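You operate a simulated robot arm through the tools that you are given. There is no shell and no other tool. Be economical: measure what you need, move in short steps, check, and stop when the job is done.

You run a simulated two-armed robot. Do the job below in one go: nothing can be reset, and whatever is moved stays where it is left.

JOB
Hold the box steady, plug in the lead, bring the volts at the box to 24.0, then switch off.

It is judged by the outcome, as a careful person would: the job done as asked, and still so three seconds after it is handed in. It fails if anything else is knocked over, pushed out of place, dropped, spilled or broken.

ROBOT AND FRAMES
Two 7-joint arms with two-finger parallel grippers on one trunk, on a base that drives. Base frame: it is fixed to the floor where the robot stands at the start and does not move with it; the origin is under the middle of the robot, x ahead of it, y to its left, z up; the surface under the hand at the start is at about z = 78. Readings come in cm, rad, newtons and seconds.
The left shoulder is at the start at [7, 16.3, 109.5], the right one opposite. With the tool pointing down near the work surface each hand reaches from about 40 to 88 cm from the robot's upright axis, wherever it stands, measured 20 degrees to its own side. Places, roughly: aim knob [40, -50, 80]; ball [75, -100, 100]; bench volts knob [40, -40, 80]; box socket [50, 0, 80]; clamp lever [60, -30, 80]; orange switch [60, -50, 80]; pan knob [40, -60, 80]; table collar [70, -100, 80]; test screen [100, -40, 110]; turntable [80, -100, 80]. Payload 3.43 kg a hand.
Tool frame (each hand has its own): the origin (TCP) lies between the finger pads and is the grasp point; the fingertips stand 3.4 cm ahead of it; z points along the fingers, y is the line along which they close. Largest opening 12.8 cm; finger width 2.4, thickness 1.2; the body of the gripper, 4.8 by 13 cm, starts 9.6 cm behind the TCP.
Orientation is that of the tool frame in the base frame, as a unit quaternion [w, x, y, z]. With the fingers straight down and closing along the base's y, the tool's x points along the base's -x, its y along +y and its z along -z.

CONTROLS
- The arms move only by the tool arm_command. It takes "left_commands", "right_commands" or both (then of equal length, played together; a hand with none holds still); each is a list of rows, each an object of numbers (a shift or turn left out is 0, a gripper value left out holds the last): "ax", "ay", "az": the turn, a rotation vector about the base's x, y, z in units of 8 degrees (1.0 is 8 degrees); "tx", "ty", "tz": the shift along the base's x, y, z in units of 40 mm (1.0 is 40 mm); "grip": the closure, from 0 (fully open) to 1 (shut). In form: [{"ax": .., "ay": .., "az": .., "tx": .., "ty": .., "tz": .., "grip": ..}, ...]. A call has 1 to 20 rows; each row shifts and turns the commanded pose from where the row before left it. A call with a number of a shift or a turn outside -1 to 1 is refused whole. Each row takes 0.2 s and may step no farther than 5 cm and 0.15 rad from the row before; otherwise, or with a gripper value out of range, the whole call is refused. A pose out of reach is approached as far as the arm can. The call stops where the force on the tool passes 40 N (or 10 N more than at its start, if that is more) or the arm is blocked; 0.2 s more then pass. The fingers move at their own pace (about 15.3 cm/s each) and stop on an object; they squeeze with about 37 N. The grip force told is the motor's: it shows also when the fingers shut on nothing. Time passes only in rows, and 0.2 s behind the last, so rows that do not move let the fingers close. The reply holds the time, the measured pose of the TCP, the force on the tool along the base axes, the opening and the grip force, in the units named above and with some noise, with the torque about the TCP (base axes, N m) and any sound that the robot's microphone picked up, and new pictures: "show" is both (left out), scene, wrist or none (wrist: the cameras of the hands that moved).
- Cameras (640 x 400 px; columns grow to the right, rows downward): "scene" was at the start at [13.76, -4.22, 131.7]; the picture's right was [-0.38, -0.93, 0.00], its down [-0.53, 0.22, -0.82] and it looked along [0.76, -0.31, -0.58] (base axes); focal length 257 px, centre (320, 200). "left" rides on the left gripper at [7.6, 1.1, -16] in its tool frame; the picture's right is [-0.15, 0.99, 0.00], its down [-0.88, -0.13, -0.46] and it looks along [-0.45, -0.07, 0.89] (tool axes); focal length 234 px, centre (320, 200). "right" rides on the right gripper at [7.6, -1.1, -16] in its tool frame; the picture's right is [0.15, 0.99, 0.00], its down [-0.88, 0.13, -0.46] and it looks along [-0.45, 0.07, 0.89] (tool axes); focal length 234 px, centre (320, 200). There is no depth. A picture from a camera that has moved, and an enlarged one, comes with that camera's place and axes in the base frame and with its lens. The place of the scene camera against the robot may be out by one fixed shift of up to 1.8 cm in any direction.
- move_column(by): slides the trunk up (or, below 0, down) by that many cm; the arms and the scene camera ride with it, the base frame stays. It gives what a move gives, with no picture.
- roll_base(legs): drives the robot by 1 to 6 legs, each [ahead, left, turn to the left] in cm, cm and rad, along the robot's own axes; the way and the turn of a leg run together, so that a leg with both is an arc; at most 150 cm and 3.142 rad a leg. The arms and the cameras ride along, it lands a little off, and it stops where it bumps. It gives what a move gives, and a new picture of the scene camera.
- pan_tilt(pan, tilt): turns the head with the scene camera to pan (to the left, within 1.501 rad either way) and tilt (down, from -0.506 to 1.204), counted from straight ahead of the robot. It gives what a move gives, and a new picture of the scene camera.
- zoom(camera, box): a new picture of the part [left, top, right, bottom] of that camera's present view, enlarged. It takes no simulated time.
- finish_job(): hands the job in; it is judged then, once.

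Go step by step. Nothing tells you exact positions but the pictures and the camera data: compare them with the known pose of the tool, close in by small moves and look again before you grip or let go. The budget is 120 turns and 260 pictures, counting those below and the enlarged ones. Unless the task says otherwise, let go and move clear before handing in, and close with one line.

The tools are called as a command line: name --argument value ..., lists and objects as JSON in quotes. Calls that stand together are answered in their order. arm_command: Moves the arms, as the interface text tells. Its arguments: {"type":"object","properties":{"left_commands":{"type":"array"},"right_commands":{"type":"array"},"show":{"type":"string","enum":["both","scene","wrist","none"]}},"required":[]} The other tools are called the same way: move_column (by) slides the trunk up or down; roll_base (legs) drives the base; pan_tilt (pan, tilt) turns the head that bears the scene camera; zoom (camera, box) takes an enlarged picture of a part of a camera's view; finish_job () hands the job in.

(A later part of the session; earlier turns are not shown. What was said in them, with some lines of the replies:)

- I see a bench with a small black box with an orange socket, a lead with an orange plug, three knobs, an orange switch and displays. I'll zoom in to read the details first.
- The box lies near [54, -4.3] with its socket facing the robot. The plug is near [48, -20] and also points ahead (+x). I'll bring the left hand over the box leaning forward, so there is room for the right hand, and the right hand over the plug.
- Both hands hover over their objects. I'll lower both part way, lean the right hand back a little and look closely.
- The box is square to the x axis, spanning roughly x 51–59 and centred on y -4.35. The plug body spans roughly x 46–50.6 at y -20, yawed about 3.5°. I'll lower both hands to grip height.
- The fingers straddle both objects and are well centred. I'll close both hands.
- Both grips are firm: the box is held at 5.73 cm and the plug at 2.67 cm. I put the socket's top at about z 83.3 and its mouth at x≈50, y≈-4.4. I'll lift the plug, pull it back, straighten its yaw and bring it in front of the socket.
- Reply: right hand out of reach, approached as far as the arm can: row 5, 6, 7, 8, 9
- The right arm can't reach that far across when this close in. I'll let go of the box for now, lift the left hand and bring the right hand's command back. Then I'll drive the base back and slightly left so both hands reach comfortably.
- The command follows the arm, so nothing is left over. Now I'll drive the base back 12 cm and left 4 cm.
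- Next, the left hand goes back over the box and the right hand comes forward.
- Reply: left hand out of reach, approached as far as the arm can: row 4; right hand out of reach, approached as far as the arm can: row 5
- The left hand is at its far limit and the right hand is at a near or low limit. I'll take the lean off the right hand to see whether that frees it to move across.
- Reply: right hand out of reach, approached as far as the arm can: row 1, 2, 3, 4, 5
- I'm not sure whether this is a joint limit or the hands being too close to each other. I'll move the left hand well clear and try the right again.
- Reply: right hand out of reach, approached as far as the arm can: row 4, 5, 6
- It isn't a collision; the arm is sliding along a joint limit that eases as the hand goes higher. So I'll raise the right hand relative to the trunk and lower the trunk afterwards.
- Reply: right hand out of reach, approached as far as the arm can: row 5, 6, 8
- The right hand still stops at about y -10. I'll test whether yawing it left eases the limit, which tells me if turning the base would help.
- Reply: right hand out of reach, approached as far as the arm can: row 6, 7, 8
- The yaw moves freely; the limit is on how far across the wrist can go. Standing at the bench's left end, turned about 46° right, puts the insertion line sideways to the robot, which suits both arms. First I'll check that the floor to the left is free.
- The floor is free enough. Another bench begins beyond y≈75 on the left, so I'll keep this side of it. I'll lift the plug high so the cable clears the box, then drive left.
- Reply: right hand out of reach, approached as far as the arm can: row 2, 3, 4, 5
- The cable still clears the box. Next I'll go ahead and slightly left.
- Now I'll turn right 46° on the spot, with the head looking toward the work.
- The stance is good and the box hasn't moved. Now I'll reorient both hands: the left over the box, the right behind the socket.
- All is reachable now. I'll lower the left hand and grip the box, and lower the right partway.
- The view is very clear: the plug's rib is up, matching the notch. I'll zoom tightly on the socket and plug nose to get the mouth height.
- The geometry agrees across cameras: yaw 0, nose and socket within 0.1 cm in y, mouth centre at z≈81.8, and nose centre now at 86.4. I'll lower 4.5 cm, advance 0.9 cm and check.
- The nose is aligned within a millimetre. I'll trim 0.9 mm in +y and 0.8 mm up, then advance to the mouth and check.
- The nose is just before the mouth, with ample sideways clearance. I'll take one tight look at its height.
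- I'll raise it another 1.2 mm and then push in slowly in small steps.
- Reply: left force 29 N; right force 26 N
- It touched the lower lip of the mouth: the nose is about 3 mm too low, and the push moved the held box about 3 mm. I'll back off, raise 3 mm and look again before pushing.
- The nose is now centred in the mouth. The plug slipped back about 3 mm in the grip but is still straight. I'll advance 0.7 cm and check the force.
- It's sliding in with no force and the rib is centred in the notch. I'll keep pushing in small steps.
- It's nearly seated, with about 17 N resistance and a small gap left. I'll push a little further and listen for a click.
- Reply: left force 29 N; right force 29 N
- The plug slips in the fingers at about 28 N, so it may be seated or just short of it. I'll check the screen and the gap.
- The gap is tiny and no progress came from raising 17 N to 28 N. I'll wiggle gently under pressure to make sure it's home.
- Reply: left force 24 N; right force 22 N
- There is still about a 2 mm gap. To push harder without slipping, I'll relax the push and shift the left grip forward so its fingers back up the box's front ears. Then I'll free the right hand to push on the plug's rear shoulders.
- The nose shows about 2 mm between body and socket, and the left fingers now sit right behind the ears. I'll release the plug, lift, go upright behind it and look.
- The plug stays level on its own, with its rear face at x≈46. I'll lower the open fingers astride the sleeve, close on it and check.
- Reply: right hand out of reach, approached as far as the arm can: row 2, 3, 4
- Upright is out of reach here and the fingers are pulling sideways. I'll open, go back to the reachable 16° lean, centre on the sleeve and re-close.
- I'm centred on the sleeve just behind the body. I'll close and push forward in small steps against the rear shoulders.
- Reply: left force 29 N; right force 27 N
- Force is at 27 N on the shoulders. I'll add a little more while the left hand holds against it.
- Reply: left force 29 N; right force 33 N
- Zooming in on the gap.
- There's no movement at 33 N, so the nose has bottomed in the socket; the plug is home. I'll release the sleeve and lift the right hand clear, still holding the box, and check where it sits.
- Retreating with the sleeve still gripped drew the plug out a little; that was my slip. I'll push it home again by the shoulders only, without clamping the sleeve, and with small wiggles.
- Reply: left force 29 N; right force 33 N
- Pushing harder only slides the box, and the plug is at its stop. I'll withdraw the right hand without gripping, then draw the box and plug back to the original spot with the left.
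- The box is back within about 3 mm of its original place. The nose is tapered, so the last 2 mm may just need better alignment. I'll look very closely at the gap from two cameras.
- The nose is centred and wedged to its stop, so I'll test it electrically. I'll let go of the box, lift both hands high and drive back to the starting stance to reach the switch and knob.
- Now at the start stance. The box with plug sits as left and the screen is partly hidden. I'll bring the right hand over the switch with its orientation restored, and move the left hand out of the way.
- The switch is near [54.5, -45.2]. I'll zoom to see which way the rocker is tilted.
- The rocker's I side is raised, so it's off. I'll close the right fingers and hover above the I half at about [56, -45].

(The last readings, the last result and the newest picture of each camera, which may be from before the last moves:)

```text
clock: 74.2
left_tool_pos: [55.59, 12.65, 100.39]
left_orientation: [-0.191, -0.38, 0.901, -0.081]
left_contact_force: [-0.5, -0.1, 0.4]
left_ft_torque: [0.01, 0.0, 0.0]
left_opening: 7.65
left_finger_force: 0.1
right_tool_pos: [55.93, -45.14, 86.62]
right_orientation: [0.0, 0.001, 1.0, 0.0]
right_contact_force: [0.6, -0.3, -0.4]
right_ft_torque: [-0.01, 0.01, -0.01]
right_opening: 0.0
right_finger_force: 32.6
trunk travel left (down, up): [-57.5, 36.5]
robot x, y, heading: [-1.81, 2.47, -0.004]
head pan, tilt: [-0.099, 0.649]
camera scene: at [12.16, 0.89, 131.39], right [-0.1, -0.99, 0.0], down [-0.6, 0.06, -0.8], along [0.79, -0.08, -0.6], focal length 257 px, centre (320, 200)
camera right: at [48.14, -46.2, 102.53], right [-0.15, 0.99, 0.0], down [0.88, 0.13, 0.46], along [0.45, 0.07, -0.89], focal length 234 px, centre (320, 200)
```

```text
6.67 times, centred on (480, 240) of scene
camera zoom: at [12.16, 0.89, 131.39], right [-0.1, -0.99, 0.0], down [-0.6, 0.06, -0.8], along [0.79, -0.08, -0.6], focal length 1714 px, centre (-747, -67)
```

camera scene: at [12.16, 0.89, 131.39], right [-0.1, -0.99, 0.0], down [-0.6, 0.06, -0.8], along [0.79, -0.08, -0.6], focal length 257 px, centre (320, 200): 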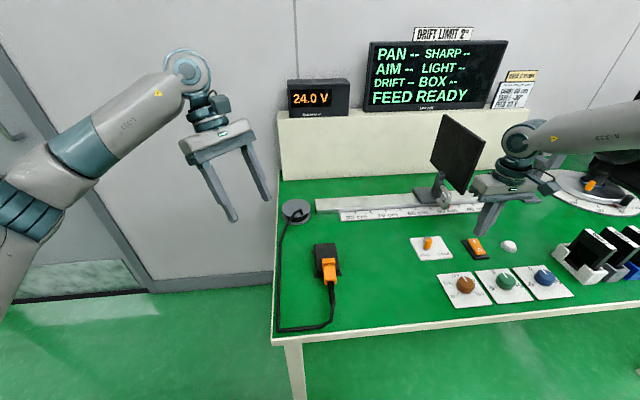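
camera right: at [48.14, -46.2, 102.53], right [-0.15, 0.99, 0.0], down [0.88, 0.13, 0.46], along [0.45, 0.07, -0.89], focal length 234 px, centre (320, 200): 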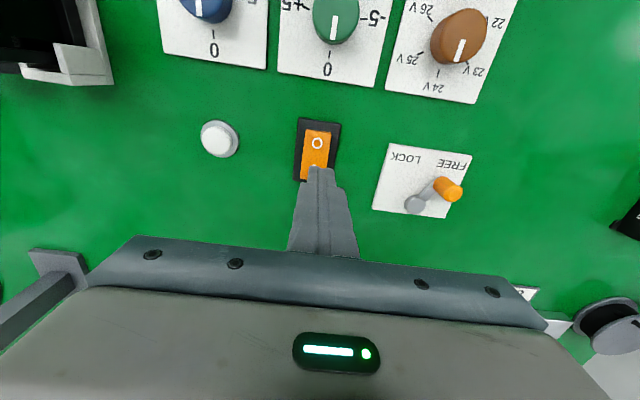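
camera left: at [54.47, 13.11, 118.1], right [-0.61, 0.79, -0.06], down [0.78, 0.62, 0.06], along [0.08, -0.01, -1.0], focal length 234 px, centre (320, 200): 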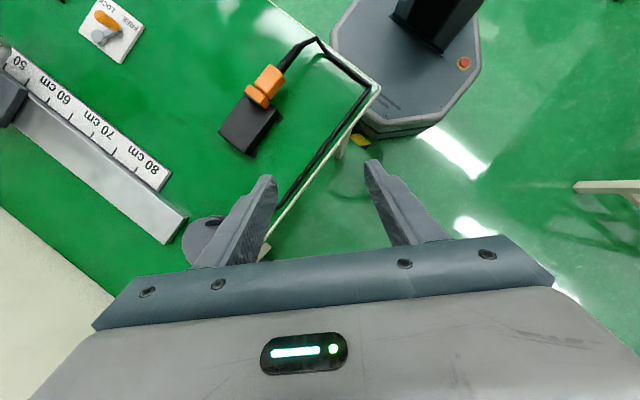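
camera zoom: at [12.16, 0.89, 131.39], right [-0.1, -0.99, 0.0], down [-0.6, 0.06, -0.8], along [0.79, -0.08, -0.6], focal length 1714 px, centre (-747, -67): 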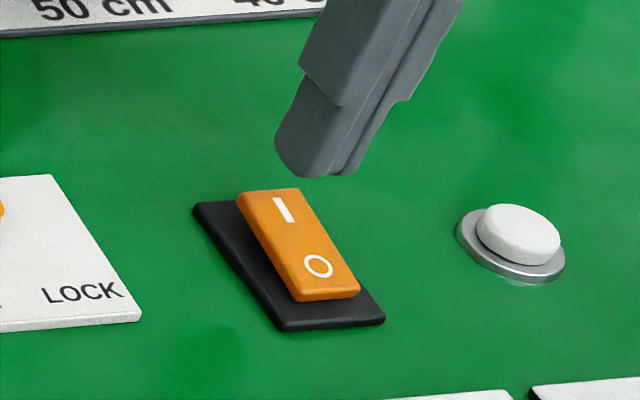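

The rocker spans x 52.3–57.3 at y≈-45.8. I'll shift 0.6 cm in y and 0.6 cm in x, then press down gently.

arm_command --right_commands '[{"ty": -0.16, "tx": 0.15}, {"tz": -0.2}, {"tz": -0.15}, {"tz": -0.1}, {"tz": -0.1}, {"tz": -0.08}, {}]'

zoom --camera "scene" --box '[440, 210, 520, 270]'

zoom --camera "scene" --box '[280, 30, 540, 120]'

```text
clock: 75.8
left_tool_pos: [55.65, 12.62, 100.38]
left_orientation: [-0.192, -0.38, 0.901, -0.081]
left_contact_force: [0.1, -0.1, -0.2]
left_ft_torque: [-0.01, 0.03, -0.01]
left_opening: 7.7
left_finger_force: 0.0
right_tool_pos: [56.46, -45.76, 84.26]
right_orientation: [0.0, 0.0, 1.0, 0.0]
right_contact_force: [-0.2, -1.2, 1.2]
right_ft_torque: [0.0, 0.02, -0.01]
right_opening: 0.0
right_finger_force: 32.8
trunk travel left (down, up): [-57.5, 36.5]
robot x, y, heading: [-1.97, 2.69, -0.005]
head pan, tilt: [-0.099, 0.649]
camera scene: at [12.18, 0.89, 131.38], right [-0.1, -0.99, 0.0], down [-0.6, 0.06, -0.8], along [0.79, -0.08, -0.6], focal length 257 px, centre (320, 200)
camera right: at [48.78, -46.82, 100.08], right [-0.15, 0.99, 0.0], down [0.88, 0.13, 0.46], along [0.45, 0.07, -0.89], focal length 234 px, centre (320, 200)
```

scene: 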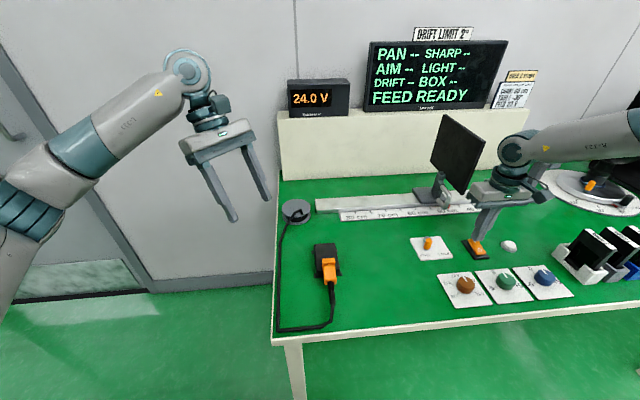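
right: 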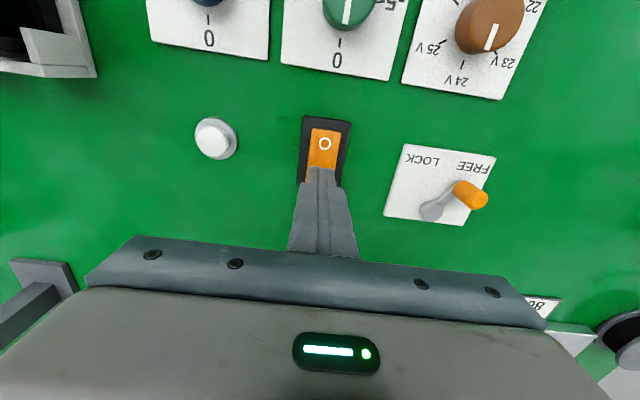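

```text
6.67 times, centred on (480, 240) of scene
camera zoom: at [12.18, 0.89, 131.38], right [-0.1, -0.99, 0.0], down [-0.6, 0.06, -0.8], along [0.79, -0.08, -0.6], focal length 1714 px, centre (-747, -67)
```

zoom: 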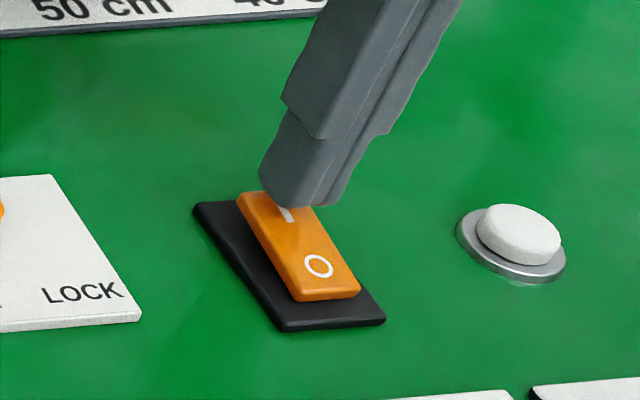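

```text
2.46 times, centred on (410, 75) of scene
camera zoom: at [12.18, 0.89, 131.38], right [-0.1, -0.99, 0.0], down [-0.6, 0.06, -0.8], along [0.79, -0.08, -0.6], focal length 633 px, centre (98, 508)
```

zoom: 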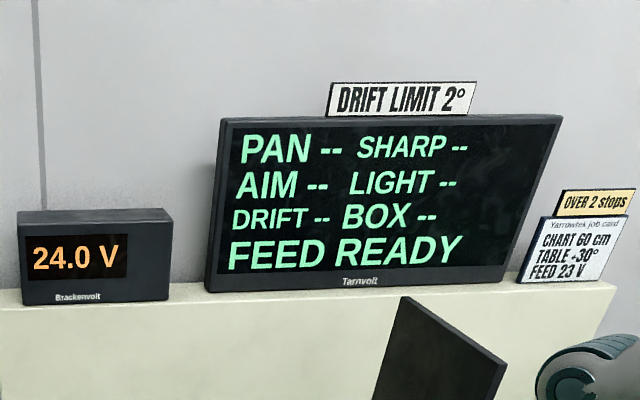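

Just at contact now. I'll press further down in small steps.

arm_command --right_commands '[{"tz": -0.06}, {"tz": -0.06}, {"tz": -0.06}, {"tz": -0.06}, {"tz": -0.06}, {"tz": -0.06}, {}]' --show "none"

zoom --camera "scene" --box '[440, 210, 520, 270]'

zoom --camera "scene" --box '[280, 30, 540, 120]'

```text
clock: 77.4
left_tool_pos: [55.4, 12.75, 100.61]
left_orientation: [-0.191, -0.379, 0.902, -0.082]
left_contact_force: [-0.6, 0.6, 0.1]
left_ft_torque: [0.03, -0.01, -0.03]
left_opening: 7.68
left_finger_force: 0.0
right_tool_pos: [56.47, -45.65, 83.11]
right_orientation: [0.004, 0.0, 1.0, -0.001]
right_contact_force: [7.1, -9.1, 30.2]
right_ft_torque: [-0.26, 0.15, 0.36]
right_opening: 0.0
right_finger_force: 32.8
trunk travel left (down, up): [-57.5, 36.5]
robot x, y, heading: [-2.08, 2.83, -0.005]
head pan, tilt: [-0.099, 0.649]
heard: click
```

```text
6.67 times, centred on (480, 240) of scene
camera zoom: at [11.97, 1.02, 131.45], right [-0.1, -0.99, 0.0], down [-0.6, 0.06, -0.8], along [0.79, -0.08, -0.6], focal length 1714 px, centre (-747, -67)
```

zoom: 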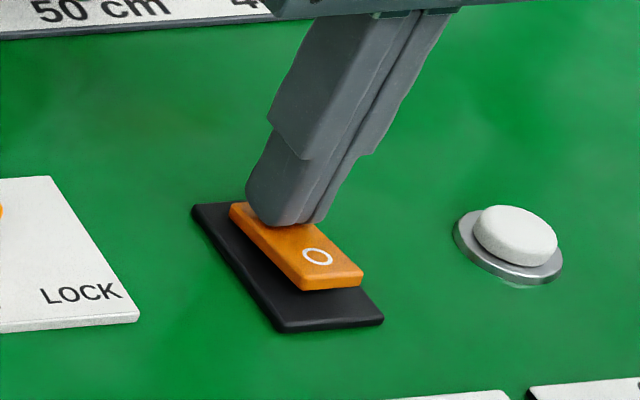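

```text
2.46 times, centred on (410, 75) of scene
camera zoom: at [11.97, 1.02, 131.45], right [-0.1, -0.99, 0.0], down [-0.6, 0.06, -0.8], along [0.79, -0.08, -0.6], focal length 633 px, centre (98, 508)
```

zoom: 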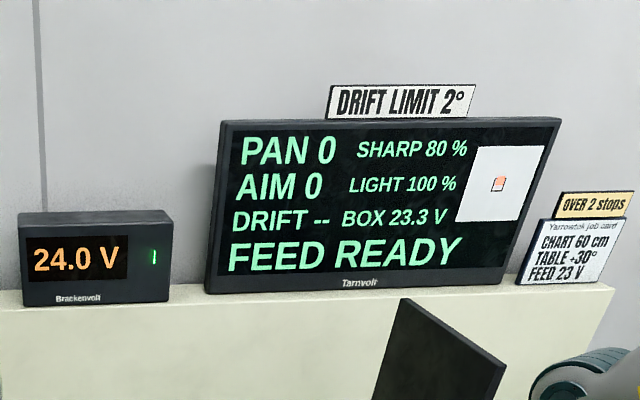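

There was a click and the screen reads BOX 23.3 V, so the plug is properly connected. The supply is at 24.0 V, meaning a 0.7 V drop. I'll lift off and go above the brown volts knob near [43.3, -36].

arm_command --right_commands '[{"tz": 0.4}, {"tz": 0.8}, {"tz": 0.8}, {"tz": 0.6, "tx": -0.5}, {"tx": -0.9, "ty": 0.7, "grip": 0.55}, {"tx": -0.9, "ty": 0.8}, {"tx": -0.95, "ty": 0.9}, {"tz": -0.3}, {}]'

zoom --camera "right" --box '[200, 60, 440, 240]'

zoom --camera "scene" --box '[280, 30, 540, 120]'

```text
refused: row 7 steps farther than a row can; nothing moved
```

```text
2.22 times, centred on (320, 150) of right
camera zoom: at [48.71, -46.72, 98.98], right [-0.15, 0.99, 0.0], down [0.88, 0.13, 0.46], along [0.46, 0.07, -0.89], focal length 520 px, centre (320, 311)
```

zoom: 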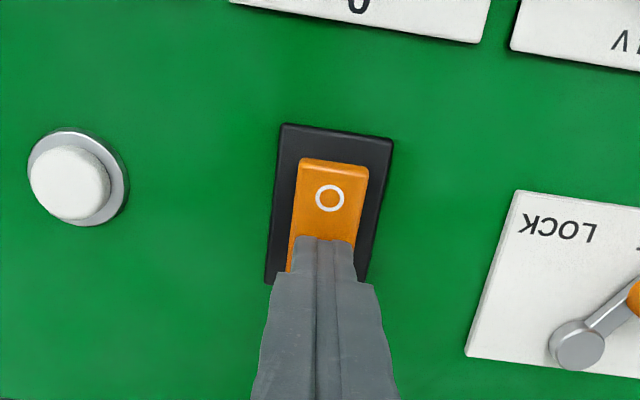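

```text
2.46 times, centred on (410, 75) of scene
camera zoom: at [11.97, 1.02, 131.45], right [-0.1, -0.99, 0.0], down [-0.6, 0.06, -0.8], along [0.79, -0.08, -0.6], focal length 633 px, centre (98, 508)
```

zoom: 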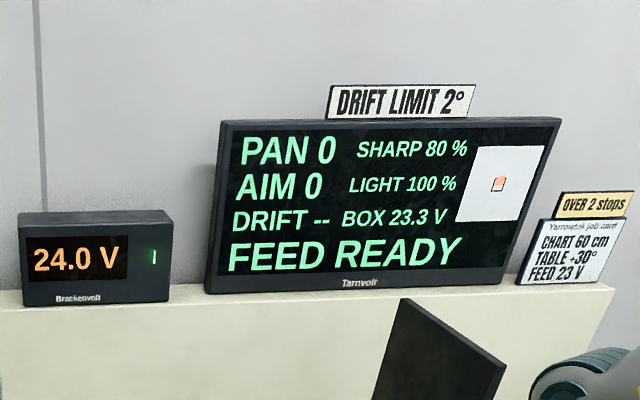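

A row was too long, so I'll repeat with smaller steps.

arm_command --right_commands '[{"tz": 0.4}, {"tz": 0.8}, {"tz": 0.8}, {"tz": 0.6, "tx": -0.5}, {"tx": -0.8, "ty": 0.6, "grip": 0.55}, {"tx": -0.8, "ty": 0.6}, {"tx": -0.8, "ty": 0.6}, {"tx": -0.4, "ty": 0.6, "tz": -0.3}, {}]'

zoom --camera "right" --box '[200, 60, 440, 240]'

zoom --camera "scene" --box '[430, 225, 540, 310]'

```text
clock: 79.4
left_tool_pos: [55.59, 12.69, 100.45]
left_orientation: [-0.192, -0.38, 0.901, -0.08]
left_contact_force: [0.0, -0.2, 0.5]
left_ft_torque: [-0.01, -0.05, -0.01]
left_opening: 7.67
left_finger_force: 0.1
right_tool_pos: [43.34, -36.15, 92.0]
right_orientation: [0.001, 0.0, 1.0, 0.001]
right_contact_force: [-0.4, 0.4, 0.7]
right_ft_torque: [-0.02, -0.05, 0.01]
right_opening: 5.75
right_finger_force: 0.1
trunk travel left (down, up): [-57.5, 36.5]
robot x, y, heading: [-2.29, 2.92, -0.002]
head pan, tilt: [-0.099, 0.649]
heard: click, click
camera scene: at [12.13, 0.84, 131.39], right [-0.1, -0.99, 0.0], down [-0.6, 0.06, -0.8], along [0.79, -0.08, -0.6], focal length 257 px, centre (320, 200)
camera right: at [35.58, -37.23, 107.91], right [-0.15, 0.99, 0.0], down [0.88, 0.13, 0.46], along [0.45, 0.07, -0.89], focal length 234 px, centre (320, 200)
```

scene: 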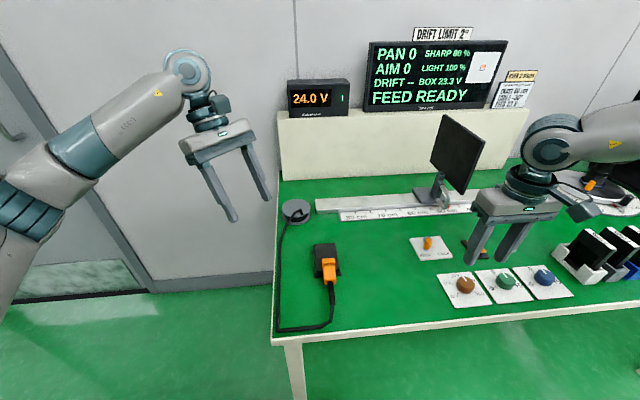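
right: 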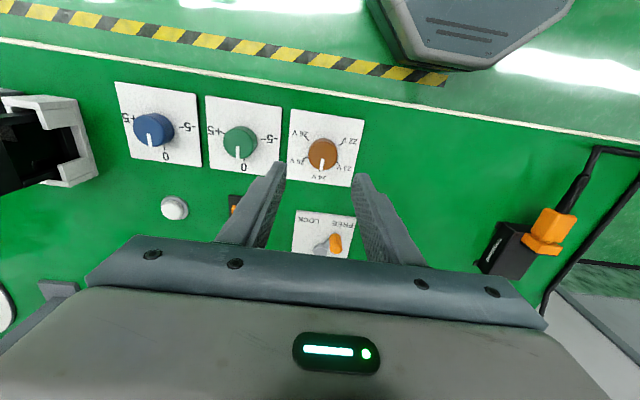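

```text
2.22 times, centred on (320, 150) of right
camera zoom: at [35.58, -37.23, 107.91], right [-0.15, 0.99, 0.0], down [0.88, 0.13, 0.46], along [0.45, 0.07, -0.89], focal length 520 px, centre (320, 311)
```

zoom: 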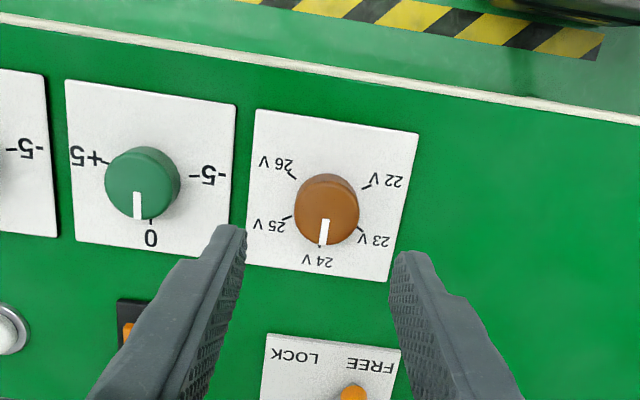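

```text
4.71 times, centred on (485, 268) of scene
camera zoom: at [12.13, 0.84, 131.39], right [-0.1, -0.99, 0.0], down [-0.6, 0.06, -0.8], along [0.79, -0.08, -0.6], focal length 1210 px, centre (-456, -118)
```

zoom: 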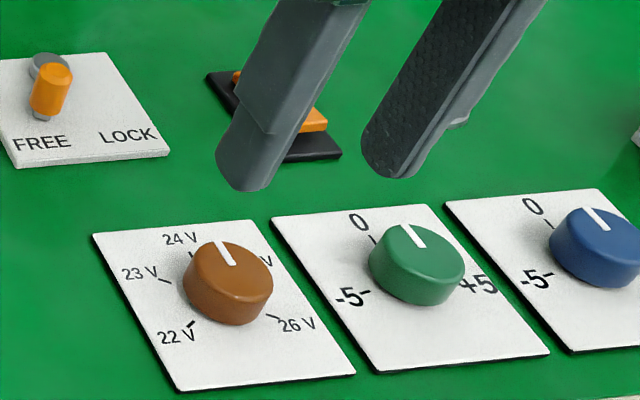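

The switch is still on and BOX reads 23.3 V. The knob centre is about [43.0, -35.85] and clockwise (toward 25 V) increases. I'll descend around it and grip.

arm_command --right_commands '[{"tx": -0.08, "ty": 0.07, "tz": -0.6}, {"tz": -0.7}, {"tz": -0.6}, {"tz": -0.4}, {}, {"grip": 0.65}, {"grip": 0.72}, {"grip": 0.8}, {"grip": 1}, {}]'

zoom --camera "right" --box '[240, 100, 400, 220]'

```text
clock: 81.6
left_tool_pos: [55.62, 12.76, 100.43]
left_orientation: [-0.191, -0.38, 0.901, -0.08]
left_contact_force: [-0.1, -0.2, -0.2]
left_ft_torque: [-0.01, -0.02, 0.03]
left_opening: 7.67
left_finger_force: 0.1
right_tool_pos: [43.05, -35.74, 82.77]
right_orientation: [-0.001, 0.001, 1.0, 0.001]
right_contact_force: [-1.4, 11.6, -6.8]
right_ft_torque: [0.53, -0.41, 0.07]
right_opening: 3.52
right_finger_force: 45.1
trunk travel left (down, up): [-57.5, 36.5]
robot x, y, heading: [-2.19, 2.75, -0.003]
head pan, tilt: [-0.099, 0.649]
camera scene: at [12.21, 0.99, 131.37], right [-0.1, -0.99, 0.0], down [-0.6, 0.06, -0.8], along [0.79, -0.08, -0.6], focal length 257 px, centre (320, 200)
camera right: at [35.31, -36.8, 98.64], right [-0.15, 0.99, 0.0], down [0.88, 0.13, 0.46], along [0.45, 0.07, -0.89], focal length 234 px, centre (320, 200)
```

scene: 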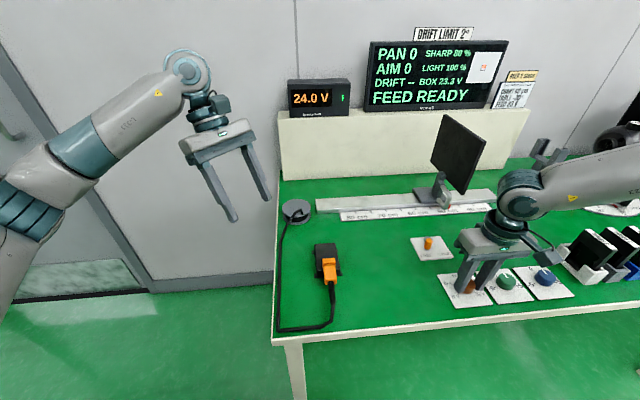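
right: 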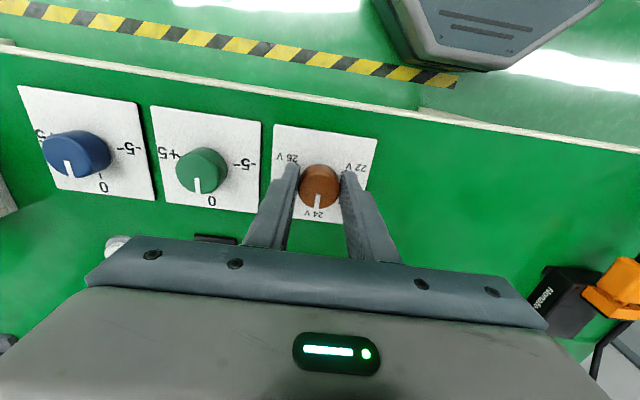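

```text
3.33 times, centred on (320, 160) of right
camera zoom: at [35.31, -36.8, 98.64], right [-0.15, 0.99, 0.0], down [0.88, 0.13, 0.46], along [0.45, 0.07, -0.89], focal length 781 px, centre (320, 333)
```

zoom: 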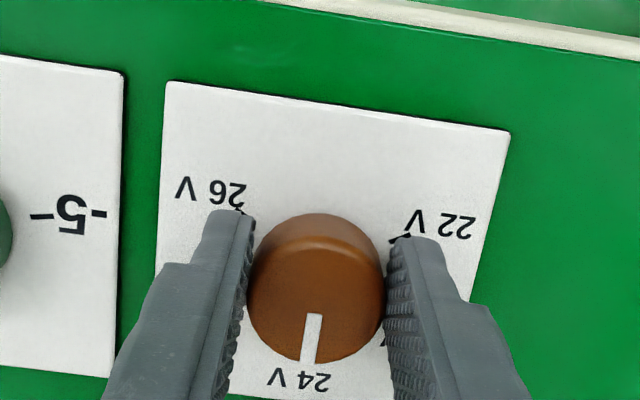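

It's gripped with a small side force. I'll relieve that by shifting slightly in +y, and turn clockwise 24° first.

arm_command --right_commands '[{"ty": 0.05}, {"az": -1}, {"az": -1}, {"az": -1}, {}]' --show "none"

zoom --camera "scene" --box '[280, 30, 540, 120]'

```text
clock: 82.8
left_tool_pos: [55.66, 12.78, 100.42]
left_orientation: [-0.192, -0.379, 0.901, -0.081]
left_contact_force: [0.4, 0.6, 0.7]
left_ft_torque: [-0.01, 0.03, -0.02]
left_opening: 7.67
left_finger_force: 0.0
right_tool_pos: [43.16, -35.36, 82.75]
right_orientation: [0.0, 0.208, 0.978, 0.001]
right_contact_force: [0.9, 18.8, -9.1]
right_ft_torque: [0.78, -0.1, 0.12]
right_opening: 3.51
right_finger_force: 44.7
trunk travel left (down, up): [-57.5, 36.5]
robot x, y, heading: [-2.17, 2.42, -0.005]
head pan, tilt: [-0.099, 0.649]
```

```text
2.46 times, centred on (410, 75) of scene
camera zoom: at [12.27, 1.05, 131.37], right [-0.1, -0.99, 0.0], down [-0.6, 0.06, -0.8], along [0.79, -0.08, -0.61], focal length 633 px, centre (98, 508)
```

zoom: 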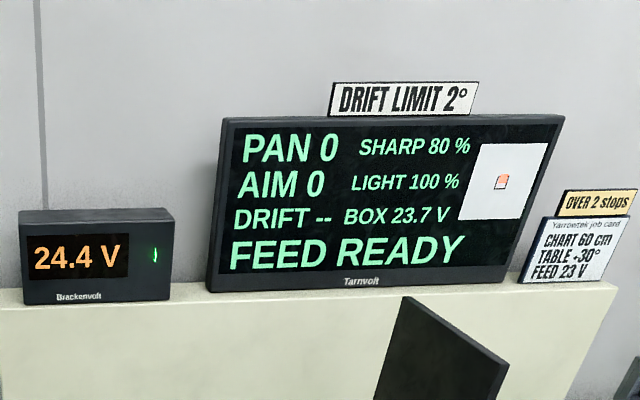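

24.4 V at the supply, 23.7 V at the box: about 60° per volt. I need 18° more, so I'll turn 16° and shift slightly back in y to see which way the side force goes.

arm_command --right_commands '[{"ty": -0.05}, {"az": -1}, {"az": -1}, {}]' --show "none"

zoom --camera "scene" --box '[280, 30, 540, 120]'

```text
clock: 83.4
left_tool_pos: [55.54, 12.77, 100.46]
left_orientation: [-0.191, -0.381, 0.901, -0.081]
left_contact_force: [0.1, -0.4, -0.5]
left_ft_torque: [0.02, -0.03, 0.02]
left_opening: 7.69
left_finger_force: 0.1
right_tool_pos: [43.15, -35.26, 82.83]
right_orientation: [0.001, 0.267, 0.964, 0.005]
right_contact_force: [3.4, 12.3, -6.0]
right_ft_torque: [0.07, -0.13, 0.12]
right_opening: 3.51
right_finger_force: 44.9
trunk travel left (down, up): [-57.5, 36.5]
robot x, y, heading: [-2.1, 2.89, -0.004]
head pan, tilt: [-0.099, 0.649]
stopped in row 3 (right hand): the force on the tool passed its limit at 41 N (the readings are from after the stop); the commanded pose is now the measured one
```

```text
2.46 times, centred on (410, 75) of scene
camera zoom: at [12.2, 0.93, 131.4], right [-0.1, -0.99, 0.0], down [-0.6, 0.06, -0.8], along [0.79, -0.08, -0.6], focal length 633 px, centre (98, 508)
```

zoom: 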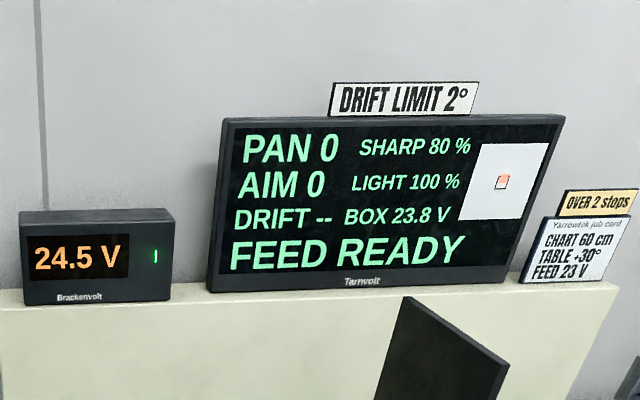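

The hand is off-centre. I'll open, look at the centring and re-grip.

arm_command --right_commands '[{"grip": 0.65}, {"grip": 0.6}, {}, {}]' --show "wrist"

zoom --camera "right" --box '[240, 100, 400, 220]'

```text
clock: 84.4
left_tool_pos: [55.6, 12.69, 100.48]
left_orientation: [-0.191, -0.381, 0.901, -0.081]
left_contact_force: [0.1, 0.6, -0.5]
left_ft_torque: [0.02, -0.02, -0.03]
left_opening: 7.7
left_finger_force: 0.1
right_tool_pos: [42.93, -35.49, 82.7]
right_orientation: [0.0, 0.267, 0.964, 0.003]
right_contact_force: [-0.5, -0.3, -0.5]
right_ft_torque: [0.01, 0.01, 0.0]
right_opening: 5.11
right_finger_force: 0.1
trunk travel left (down, up): [-57.5, 36.5]
robot x, y, heading: [-2.14, 2.7, -0.002]
head pan, tilt: [-0.099, 0.649]
camera right: at [35.78, -32.66, 98.63], right [0.38, 0.92, 0.01], down [0.82, -0.35, 0.45], along [0.42, -0.17, -0.89], focal length 234 px, centre (320, 200)
```

right: 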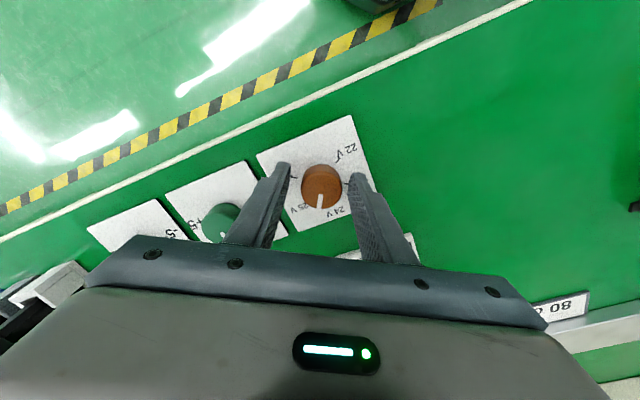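

```text
3.33 times, centred on (320, 160) of right
camera zoom: at [35.78, -32.66, 98.63], right [0.38, 0.92, 0.01], down [0.82, -0.35, 0.45], along [0.42, -0.17, -0.89], focal length 781 px, centre (320, 333)
```

zoom: 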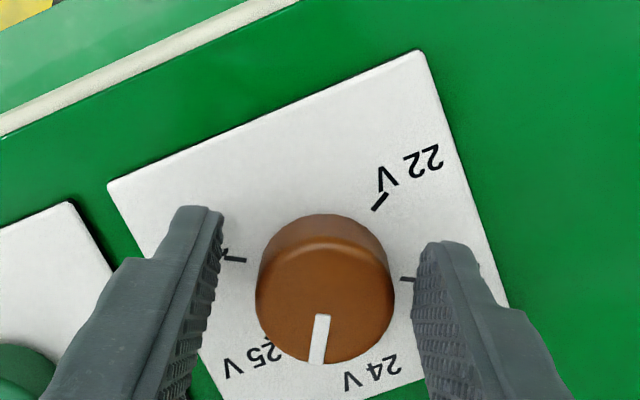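

The knob sits about 2 mm to the +y side of centre. I'll shift, re-grip and turn the remaining 12°.

arm_command --right_commands '[{"tx": 0.025, "ty": 0.045}, {"grip": 0.7}, {"grip": 0.75}, {"grip": 0.85}, {"grip": 1}, {}]' --show "none"

arm_command --right_commands '[{"az": -0.5}, {"az": -0.5}, {"az": -0.4}, {}]' --show "none"

zoom --camera "scene" --box '[280, 30, 540, 120]'

```text
clock: 85.8
left_tool_pos: [55.59, 12.71, 100.49]
left_orientation: [-0.191, -0.381, 0.901, -0.08]
left_contact_force: [-0.1, 0.2, 0.2]
left_ft_torque: [-0.02, -0.03, 0.0]
left_opening: 7.69
left_finger_force: 0.0
right_tool_pos: [43.11, -35.34, 82.81]
right_orientation: [0.001, 0.268, 0.963, 0.002]
right_contact_force: [0.2, -1.3, 0.3]
right_ft_torque: [-0.13, -0.04, 0.0]
right_opening: 3.51
right_finger_force: 44.8
trunk travel left (down, up): [-57.5, 36.5]
robot x, y, heading: [-2.07, 2.56, -0.004]
head pan, tilt: [-0.099, 0.649]
```

```text
clock: 86.8
left_tool_pos: [55.6, 12.85, 100.46]
left_orientation: [-0.191, -0.38, 0.901, -0.08]
left_contact_force: [-0.1, 0.2, 0.1]
left_ft_torque: [-0.02, -0.06, -0.03]
left_opening: 7.71
left_finger_force: 0.1
right_tool_pos: [43.14, -35.2, 82.82]
right_orientation: [0.0, 0.361, 0.933, 0.003]
right_contact_force: [2.5, 7.0, -3.7]
right_ft_torque: [0.07, -0.48, 0.03]
right_opening: 3.51
right_finger_force: 44.7
trunk travel left (down, up): [-57.5, 36.5]
robot x, y, heading: [-2.2, 2.85, -0.003]
head pan, tilt: [-0.099, 0.649]
```

```text
2.46 times, centred on (410, 75) of scene
camera zoom: at [12.24, 1.02, 131.37], right [-0.1, -0.99, 0.0], down [-0.6, 0.06, -0.8], along [0.79, -0.08, -0.61], focal length 633 px, centre (98, 508)
```

zoom: 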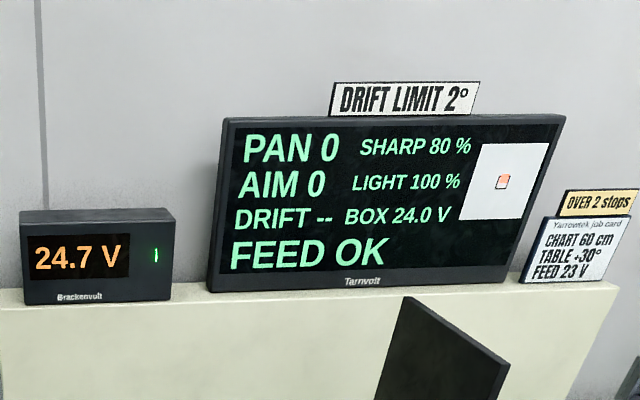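

BOX reads 24.0 V and FEED OK. I'll let go of the knob gently, lift and confirm the reading holds.

arm_command --right_commands '[{"grip": 0.7}, {"grip": 0.58}, {}, {"tz": 0.5}, {"tz": 0.7}, {"tz": 0.8}, {"tz": 0.8}, {"az": 1, "tz": 0.4}, {"az": 1}, {"az": 1}, {"az": 1}, {"az": 1}, {"az": 0.3, "grip": 1}, {}]' --show "wrist"

zoom --camera "scene" --box '[280, 30, 540, 120]'

zoom --camera "scene" --box '[400, 225, 520, 310]'

```text
clock: 89.8
left_tool_pos: [55.72, 12.75, 100.45]
left_orientation: [-0.192, -0.38, 0.901, -0.081]
left_contact_force: [-0.1, 0.1, 0.0]
left_ft_torque: [0.02, 0.0, 0.01]
left_opening: 7.69
left_finger_force: 0.0
right_tool_pos: [43.1, -35.36, 95.41]
right_orientation: [0.0, -0.002, 1.0, 0.003]
right_contact_force: [0.5, -0.4, 0.0]
right_ft_torque: [-0.02, 0.0, 0.0]
right_opening: 0.02
right_finger_force: 33.0
trunk travel left (down, up): [-57.5, 36.5]
robot x, y, heading: [-2.27, 2.49, 0.0]
head pan, tilt: [-0.099, 0.649]
camera right: at [35.43, -36.58, 111.42], right [-0.15, 0.99, 0.01], down [0.88, 0.13, 0.46], along [0.45, 0.07, -0.89], focal length 234 px, centre (320, 200)
```

right: 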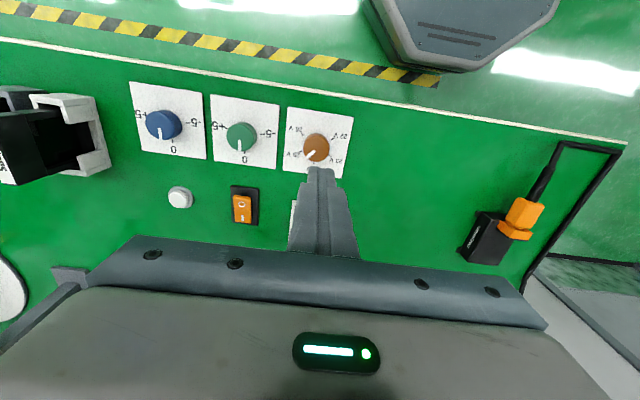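

```text
2.46 times, centred on (410, 75) of scene
camera zoom: at [12.18, 0.95, 131.38], right [-0.1, -0.99, 0.0], down [-0.6, 0.06, -0.8], along [0.79, -0.08, -0.6], focal length 633 px, centre (98, 508)
```

zoom: 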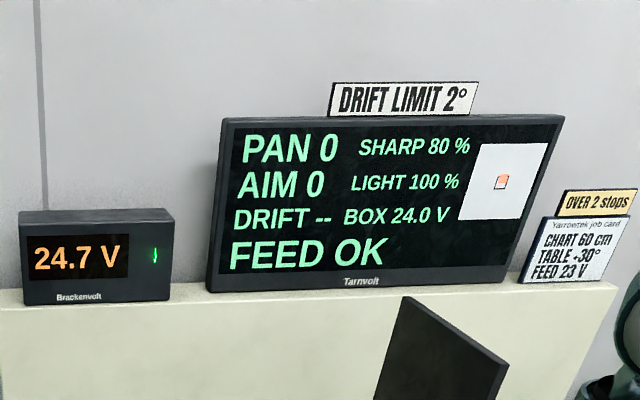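

```text
4.71 times, centred on (460, 268) of scene
camera zoom: at [12.18, 0.95, 131.38], right [-0.1, -0.99, 0.0], down [-0.6, 0.06, -0.8], along [0.79, -0.08, -0.6], focal length 1210 px, centre (-339, -118)
```

zoom: 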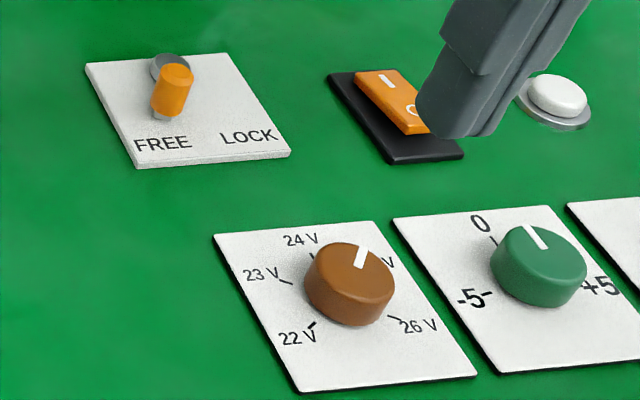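

It holds at 24.0 V. Now I'll switch off by pressing the O half, at about [53.1, -45.8].

arm_command --right_commands '[{"tx": 0.7, "ty": -0.7}, {"tx": 0.7, "ty": -0.7}, {"tx": 0.7, "ty": -0.7}, {"tx": 0.4, "ty": -0.5}, {"tz": -0.8}, {"tz": -0.8}, {"tz": -0.5}, {}]' --show "none"

zoom --camera "scene" --box '[440, 210, 520, 270]'

zoom --camera "right" --box '[240, 110, 400, 230]'

```text
clock: 91.6
left_tool_pos: [55.55, 12.68, 100.41]
left_orientation: [-0.191, -0.38, 0.901, -0.081]
left_contact_force: [-0.4, -0.2, -0.7]
left_ft_torque: [-0.02, -0.01, 0.02]
left_opening: 7.69
left_finger_force: 0.0
right_tool_pos: [52.98, -45.66, 87.11]
right_orientation: [-0.001, -0.001, 1.0, 0.003]
right_contact_force: [-0.1, -0.7, 0.0]
right_ft_torque: [0.0, 0.02, 0.0]
right_opening: 0.0
right_finger_force: 33.3
trunk travel left (down, up): [-57.5, 36.5]
robot x, y, heading: [-2.06, 3.06, -0.003]
head pan, tilt: [-0.099, 0.649]
```

```text
6.67 times, centred on (480, 240) of scene
camera zoom: at [12.17, 0.96, 131.39], right [-0.1, -0.99, 0.0], down [-0.6, 0.06, -0.8], along [0.79, -0.08, -0.6], focal length 1714 px, centre (-747, -67)
```

zoom: 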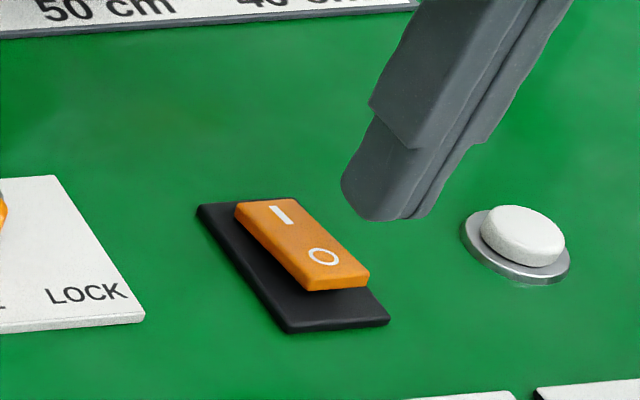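

```text
3.33 times, centred on (320, 170) of right
camera zoom: at [45.36, -46.98, 103.0], right [-0.15, 0.99, 0.01], down [0.88, 0.13, 0.46], along [0.45, 0.07, -0.89], focal length 781 px, centre (320, 300)
```

zoom: 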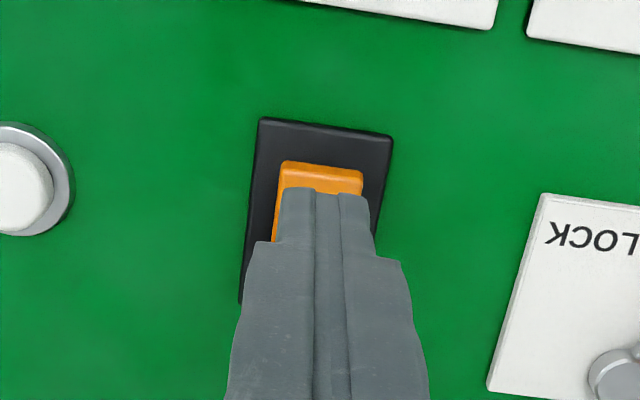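

I'm aligned over the O half. Pressing down slowly.

arm_command --right_commands '[{"tz": -0.3}, {"tz": -0.2}, {"tz": -0.1}, {"tz": -0.08}, {"tz": -0.06}, {"tz": -0.06}, {"tz": -0.06}, {"tz": -0.06}, {}]' --show "none"

zoom --camera "scene" --box '[440, 210, 520, 270]'

zoom --camera "scene" --box '[280, 30, 540, 120]'

```text
clock: 93.6
left_tool_pos: [55.48, 12.72, 100.61]
left_orientation: [-0.191, -0.381, 0.901, -0.081]
left_contact_force: [-1.0, -0.6, 0.3]
left_ft_torque: [0.0, 0.0, 0.02]
left_opening: 7.64
left_finger_force: 0.0
right_tool_pos: [52.98, -45.75, 83.42]
right_orientation: [-0.001, -0.001, 1.0, 0.003]
right_contact_force: [-1.8, -0.7, 0.1]
right_ft_torque: [-0.02, 0.05, 0.0]
right_opening: 0.0
right_finger_force: 33.3
trunk travel left (down, up): [-57.5, 36.5]
robot x, y, heading: [-1.96, 2.62, -0.005]
head pan, tilt: [-0.099, 0.649]
```

```text
6.67 times, centred on (480, 240) of scene
camera zoom: at [12.16, 0.96, 131.39], right [-0.1, -0.99, 0.0], down [-0.6, 0.06, -0.8], along [0.79, -0.08, -0.6], focal length 1714 px, centre (-747, -67)
```

zoom: 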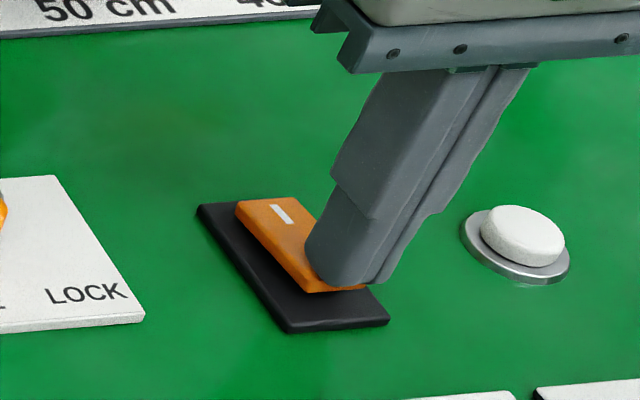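

```text
2.46 times, centred on (410, 75) of scene
camera zoom: at [12.16, 0.96, 131.39], right [-0.1, -0.99, 0.0], down [-0.6, 0.06, -0.8], along [0.79, -0.08, -0.6], focal length 633 px, centre (98, 508)
```

zoom: 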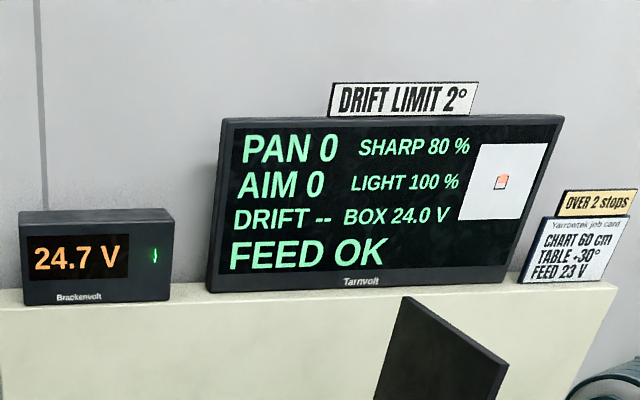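

Just touching. A little further, until it clicks.

arm_command --right_commands '[{"tz": -0.06}, {"tz": -0.06}, {"tz": -0.05}, {"tz": -0.04}, {}]' --show "none"

zoom --camera "scene" --box '[280, 30, 540, 120]'

```text
clock: 94.8
left_tool_pos: [55.36, 12.8, 100.58]
left_orientation: [-0.191, -0.38, 0.901, -0.082]
left_contact_force: [0.2, -0.4, -0.1]
left_ft_torque: [-0.01, 0.0, 0.01]
left_opening: 7.67
left_finger_force: 0.1
right_tool_pos: [53.09, -45.8, 83.18]
right_orientation: [0.003, -0.001, 1.0, 0.001]
right_contact_force: [0.7, -10.3, 31.4]
right_ft_torque: [-0.41, -0.4, -0.13]
right_opening: 0.0
right_finger_force: 33.2
trunk travel left (down, up): [-57.5, 36.5]
robot x, y, heading: [-1.98, 2.83, 0.003]
head pan, tilt: [-0.099, 0.649]
heard: click
```

```text
2.46 times, centred on (410, 75) of scene
camera zoom: at [11.89, 1.07, 131.45], right [-0.1, -0.99, 0.0], down [-0.6, 0.06, -0.8], along [0.79, -0.08, -0.6], focal length 633 px, centre (98, 508)
```

zoom: 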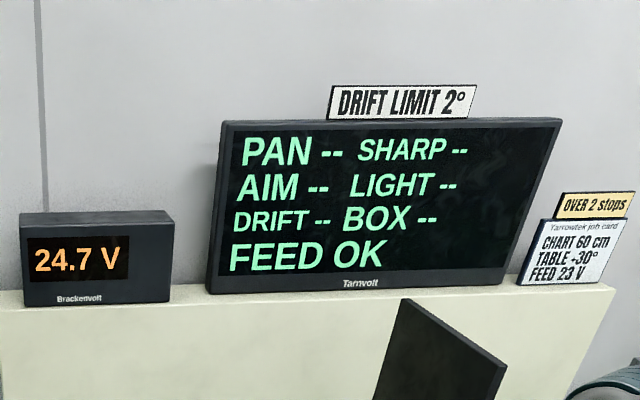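

Switched off: the readouts are blank and FEED OK remains. I'll lift straight up and check that it stays off and everything is in place.

arm_command --right_commands '[{"tz": 0.15}, {"tz": 0.3}, {"tz": 0.7}, {"tz": 0.8}, {"tz": 0.8}, {"tz": 0.8}, {}, {}]' --show "scene"

zoom --camera "scene" --box '[280, 30, 540, 120]'

zoom --camera "scene" --box '[270, 220, 510, 340]'

```text
clock: 96.6
left_tool_pos: [55.67, 12.74, 100.56]
left_orientation: [-0.191, -0.38, 0.901, -0.082]
left_contact_force: [0.4, -0.2, 0.2]
left_ft_torque: [-0.02, -0.02, 0.0]
left_opening: 7.71
left_finger_force: 0.1
right_tool_pos: [53.0, -45.72, 96.91]
right_orientation: [-0.002, -0.002, 1.0, 0.002]
right_contact_force: [0.6, 0.3, -0.9]
right_ft_torque: [-0.02, -0.02, 0.02]
right_opening: 0.01
right_finger_force: 32.8
trunk travel left (down, up): [-57.5, 36.5]
robot x, y, heading: [-2.04, 2.65, -0.001]
head pan, tilt: [-0.099, 0.649]
camera scene: at [12.16, 0.96, 131.39], right [-0.1, -0.99, 0.0], down [-0.6, 0.06, -0.8], along [0.79, -0.08, -0.6], focal length 257 px, centre (320, 200)
```

scene: 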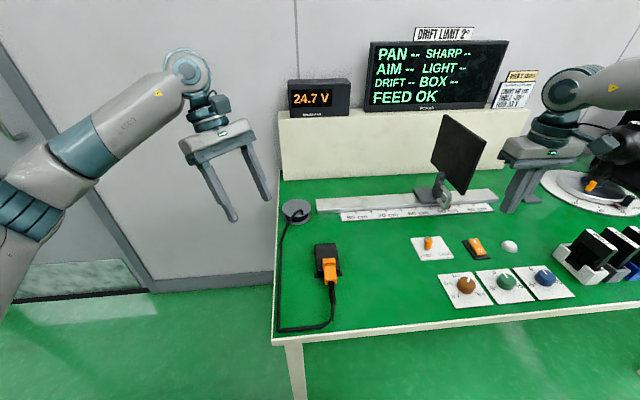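

```text
2.46 times, centred on (410, 75) of scene
camera zoom: at [12.16, 0.96, 131.39], right [-0.1, -0.99, 0.0], down [-0.6, 0.06, -0.8], along [0.79, -0.08, -0.6], focal length 633 px, centre (98, 508)
```

zoom: 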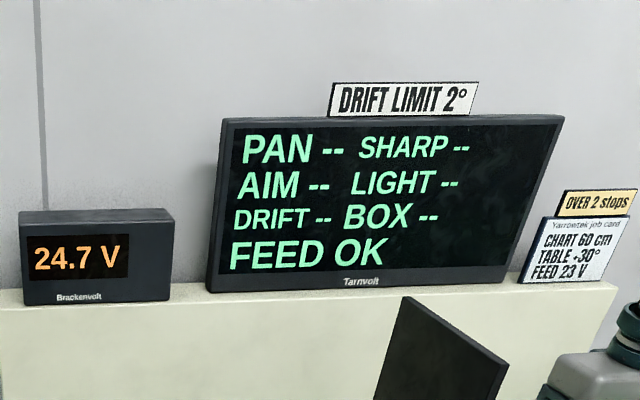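

```text
2.67 times, centred on (390, 280) of scene
camera zoom: at [12.16, 0.96, 131.39], right [-0.1, -0.99, 0.0], down [-0.6, 0.06, -0.8], along [0.79, -0.08, -0.6], focal length 685 px, centre (133, -13)
```

zoom: 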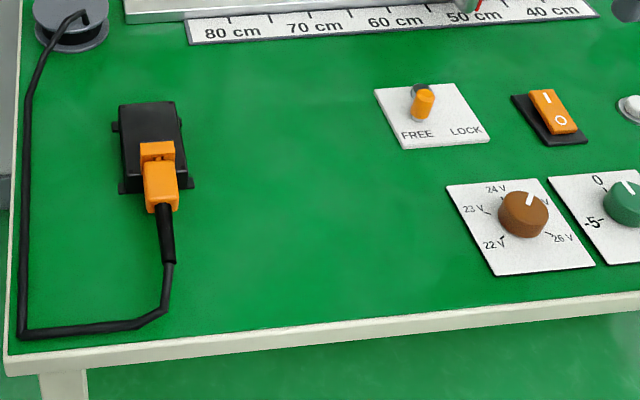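

The lead is plugged in, the knob is set for 24.0 V at the box, the switch is off, and both hands are clear. I'm handing in.

finish_job

```text
The job is handed in.
```

The lead is plugged in, the volts at the box were set to 24.0 (24.7 at the supply), and the switch is off. The box ended about 3 mm further from the robot than where it started, after shifting while I pushed the plug in. The plug stops 2–3 mm short of the socket face, but the box read volts with the switch on.
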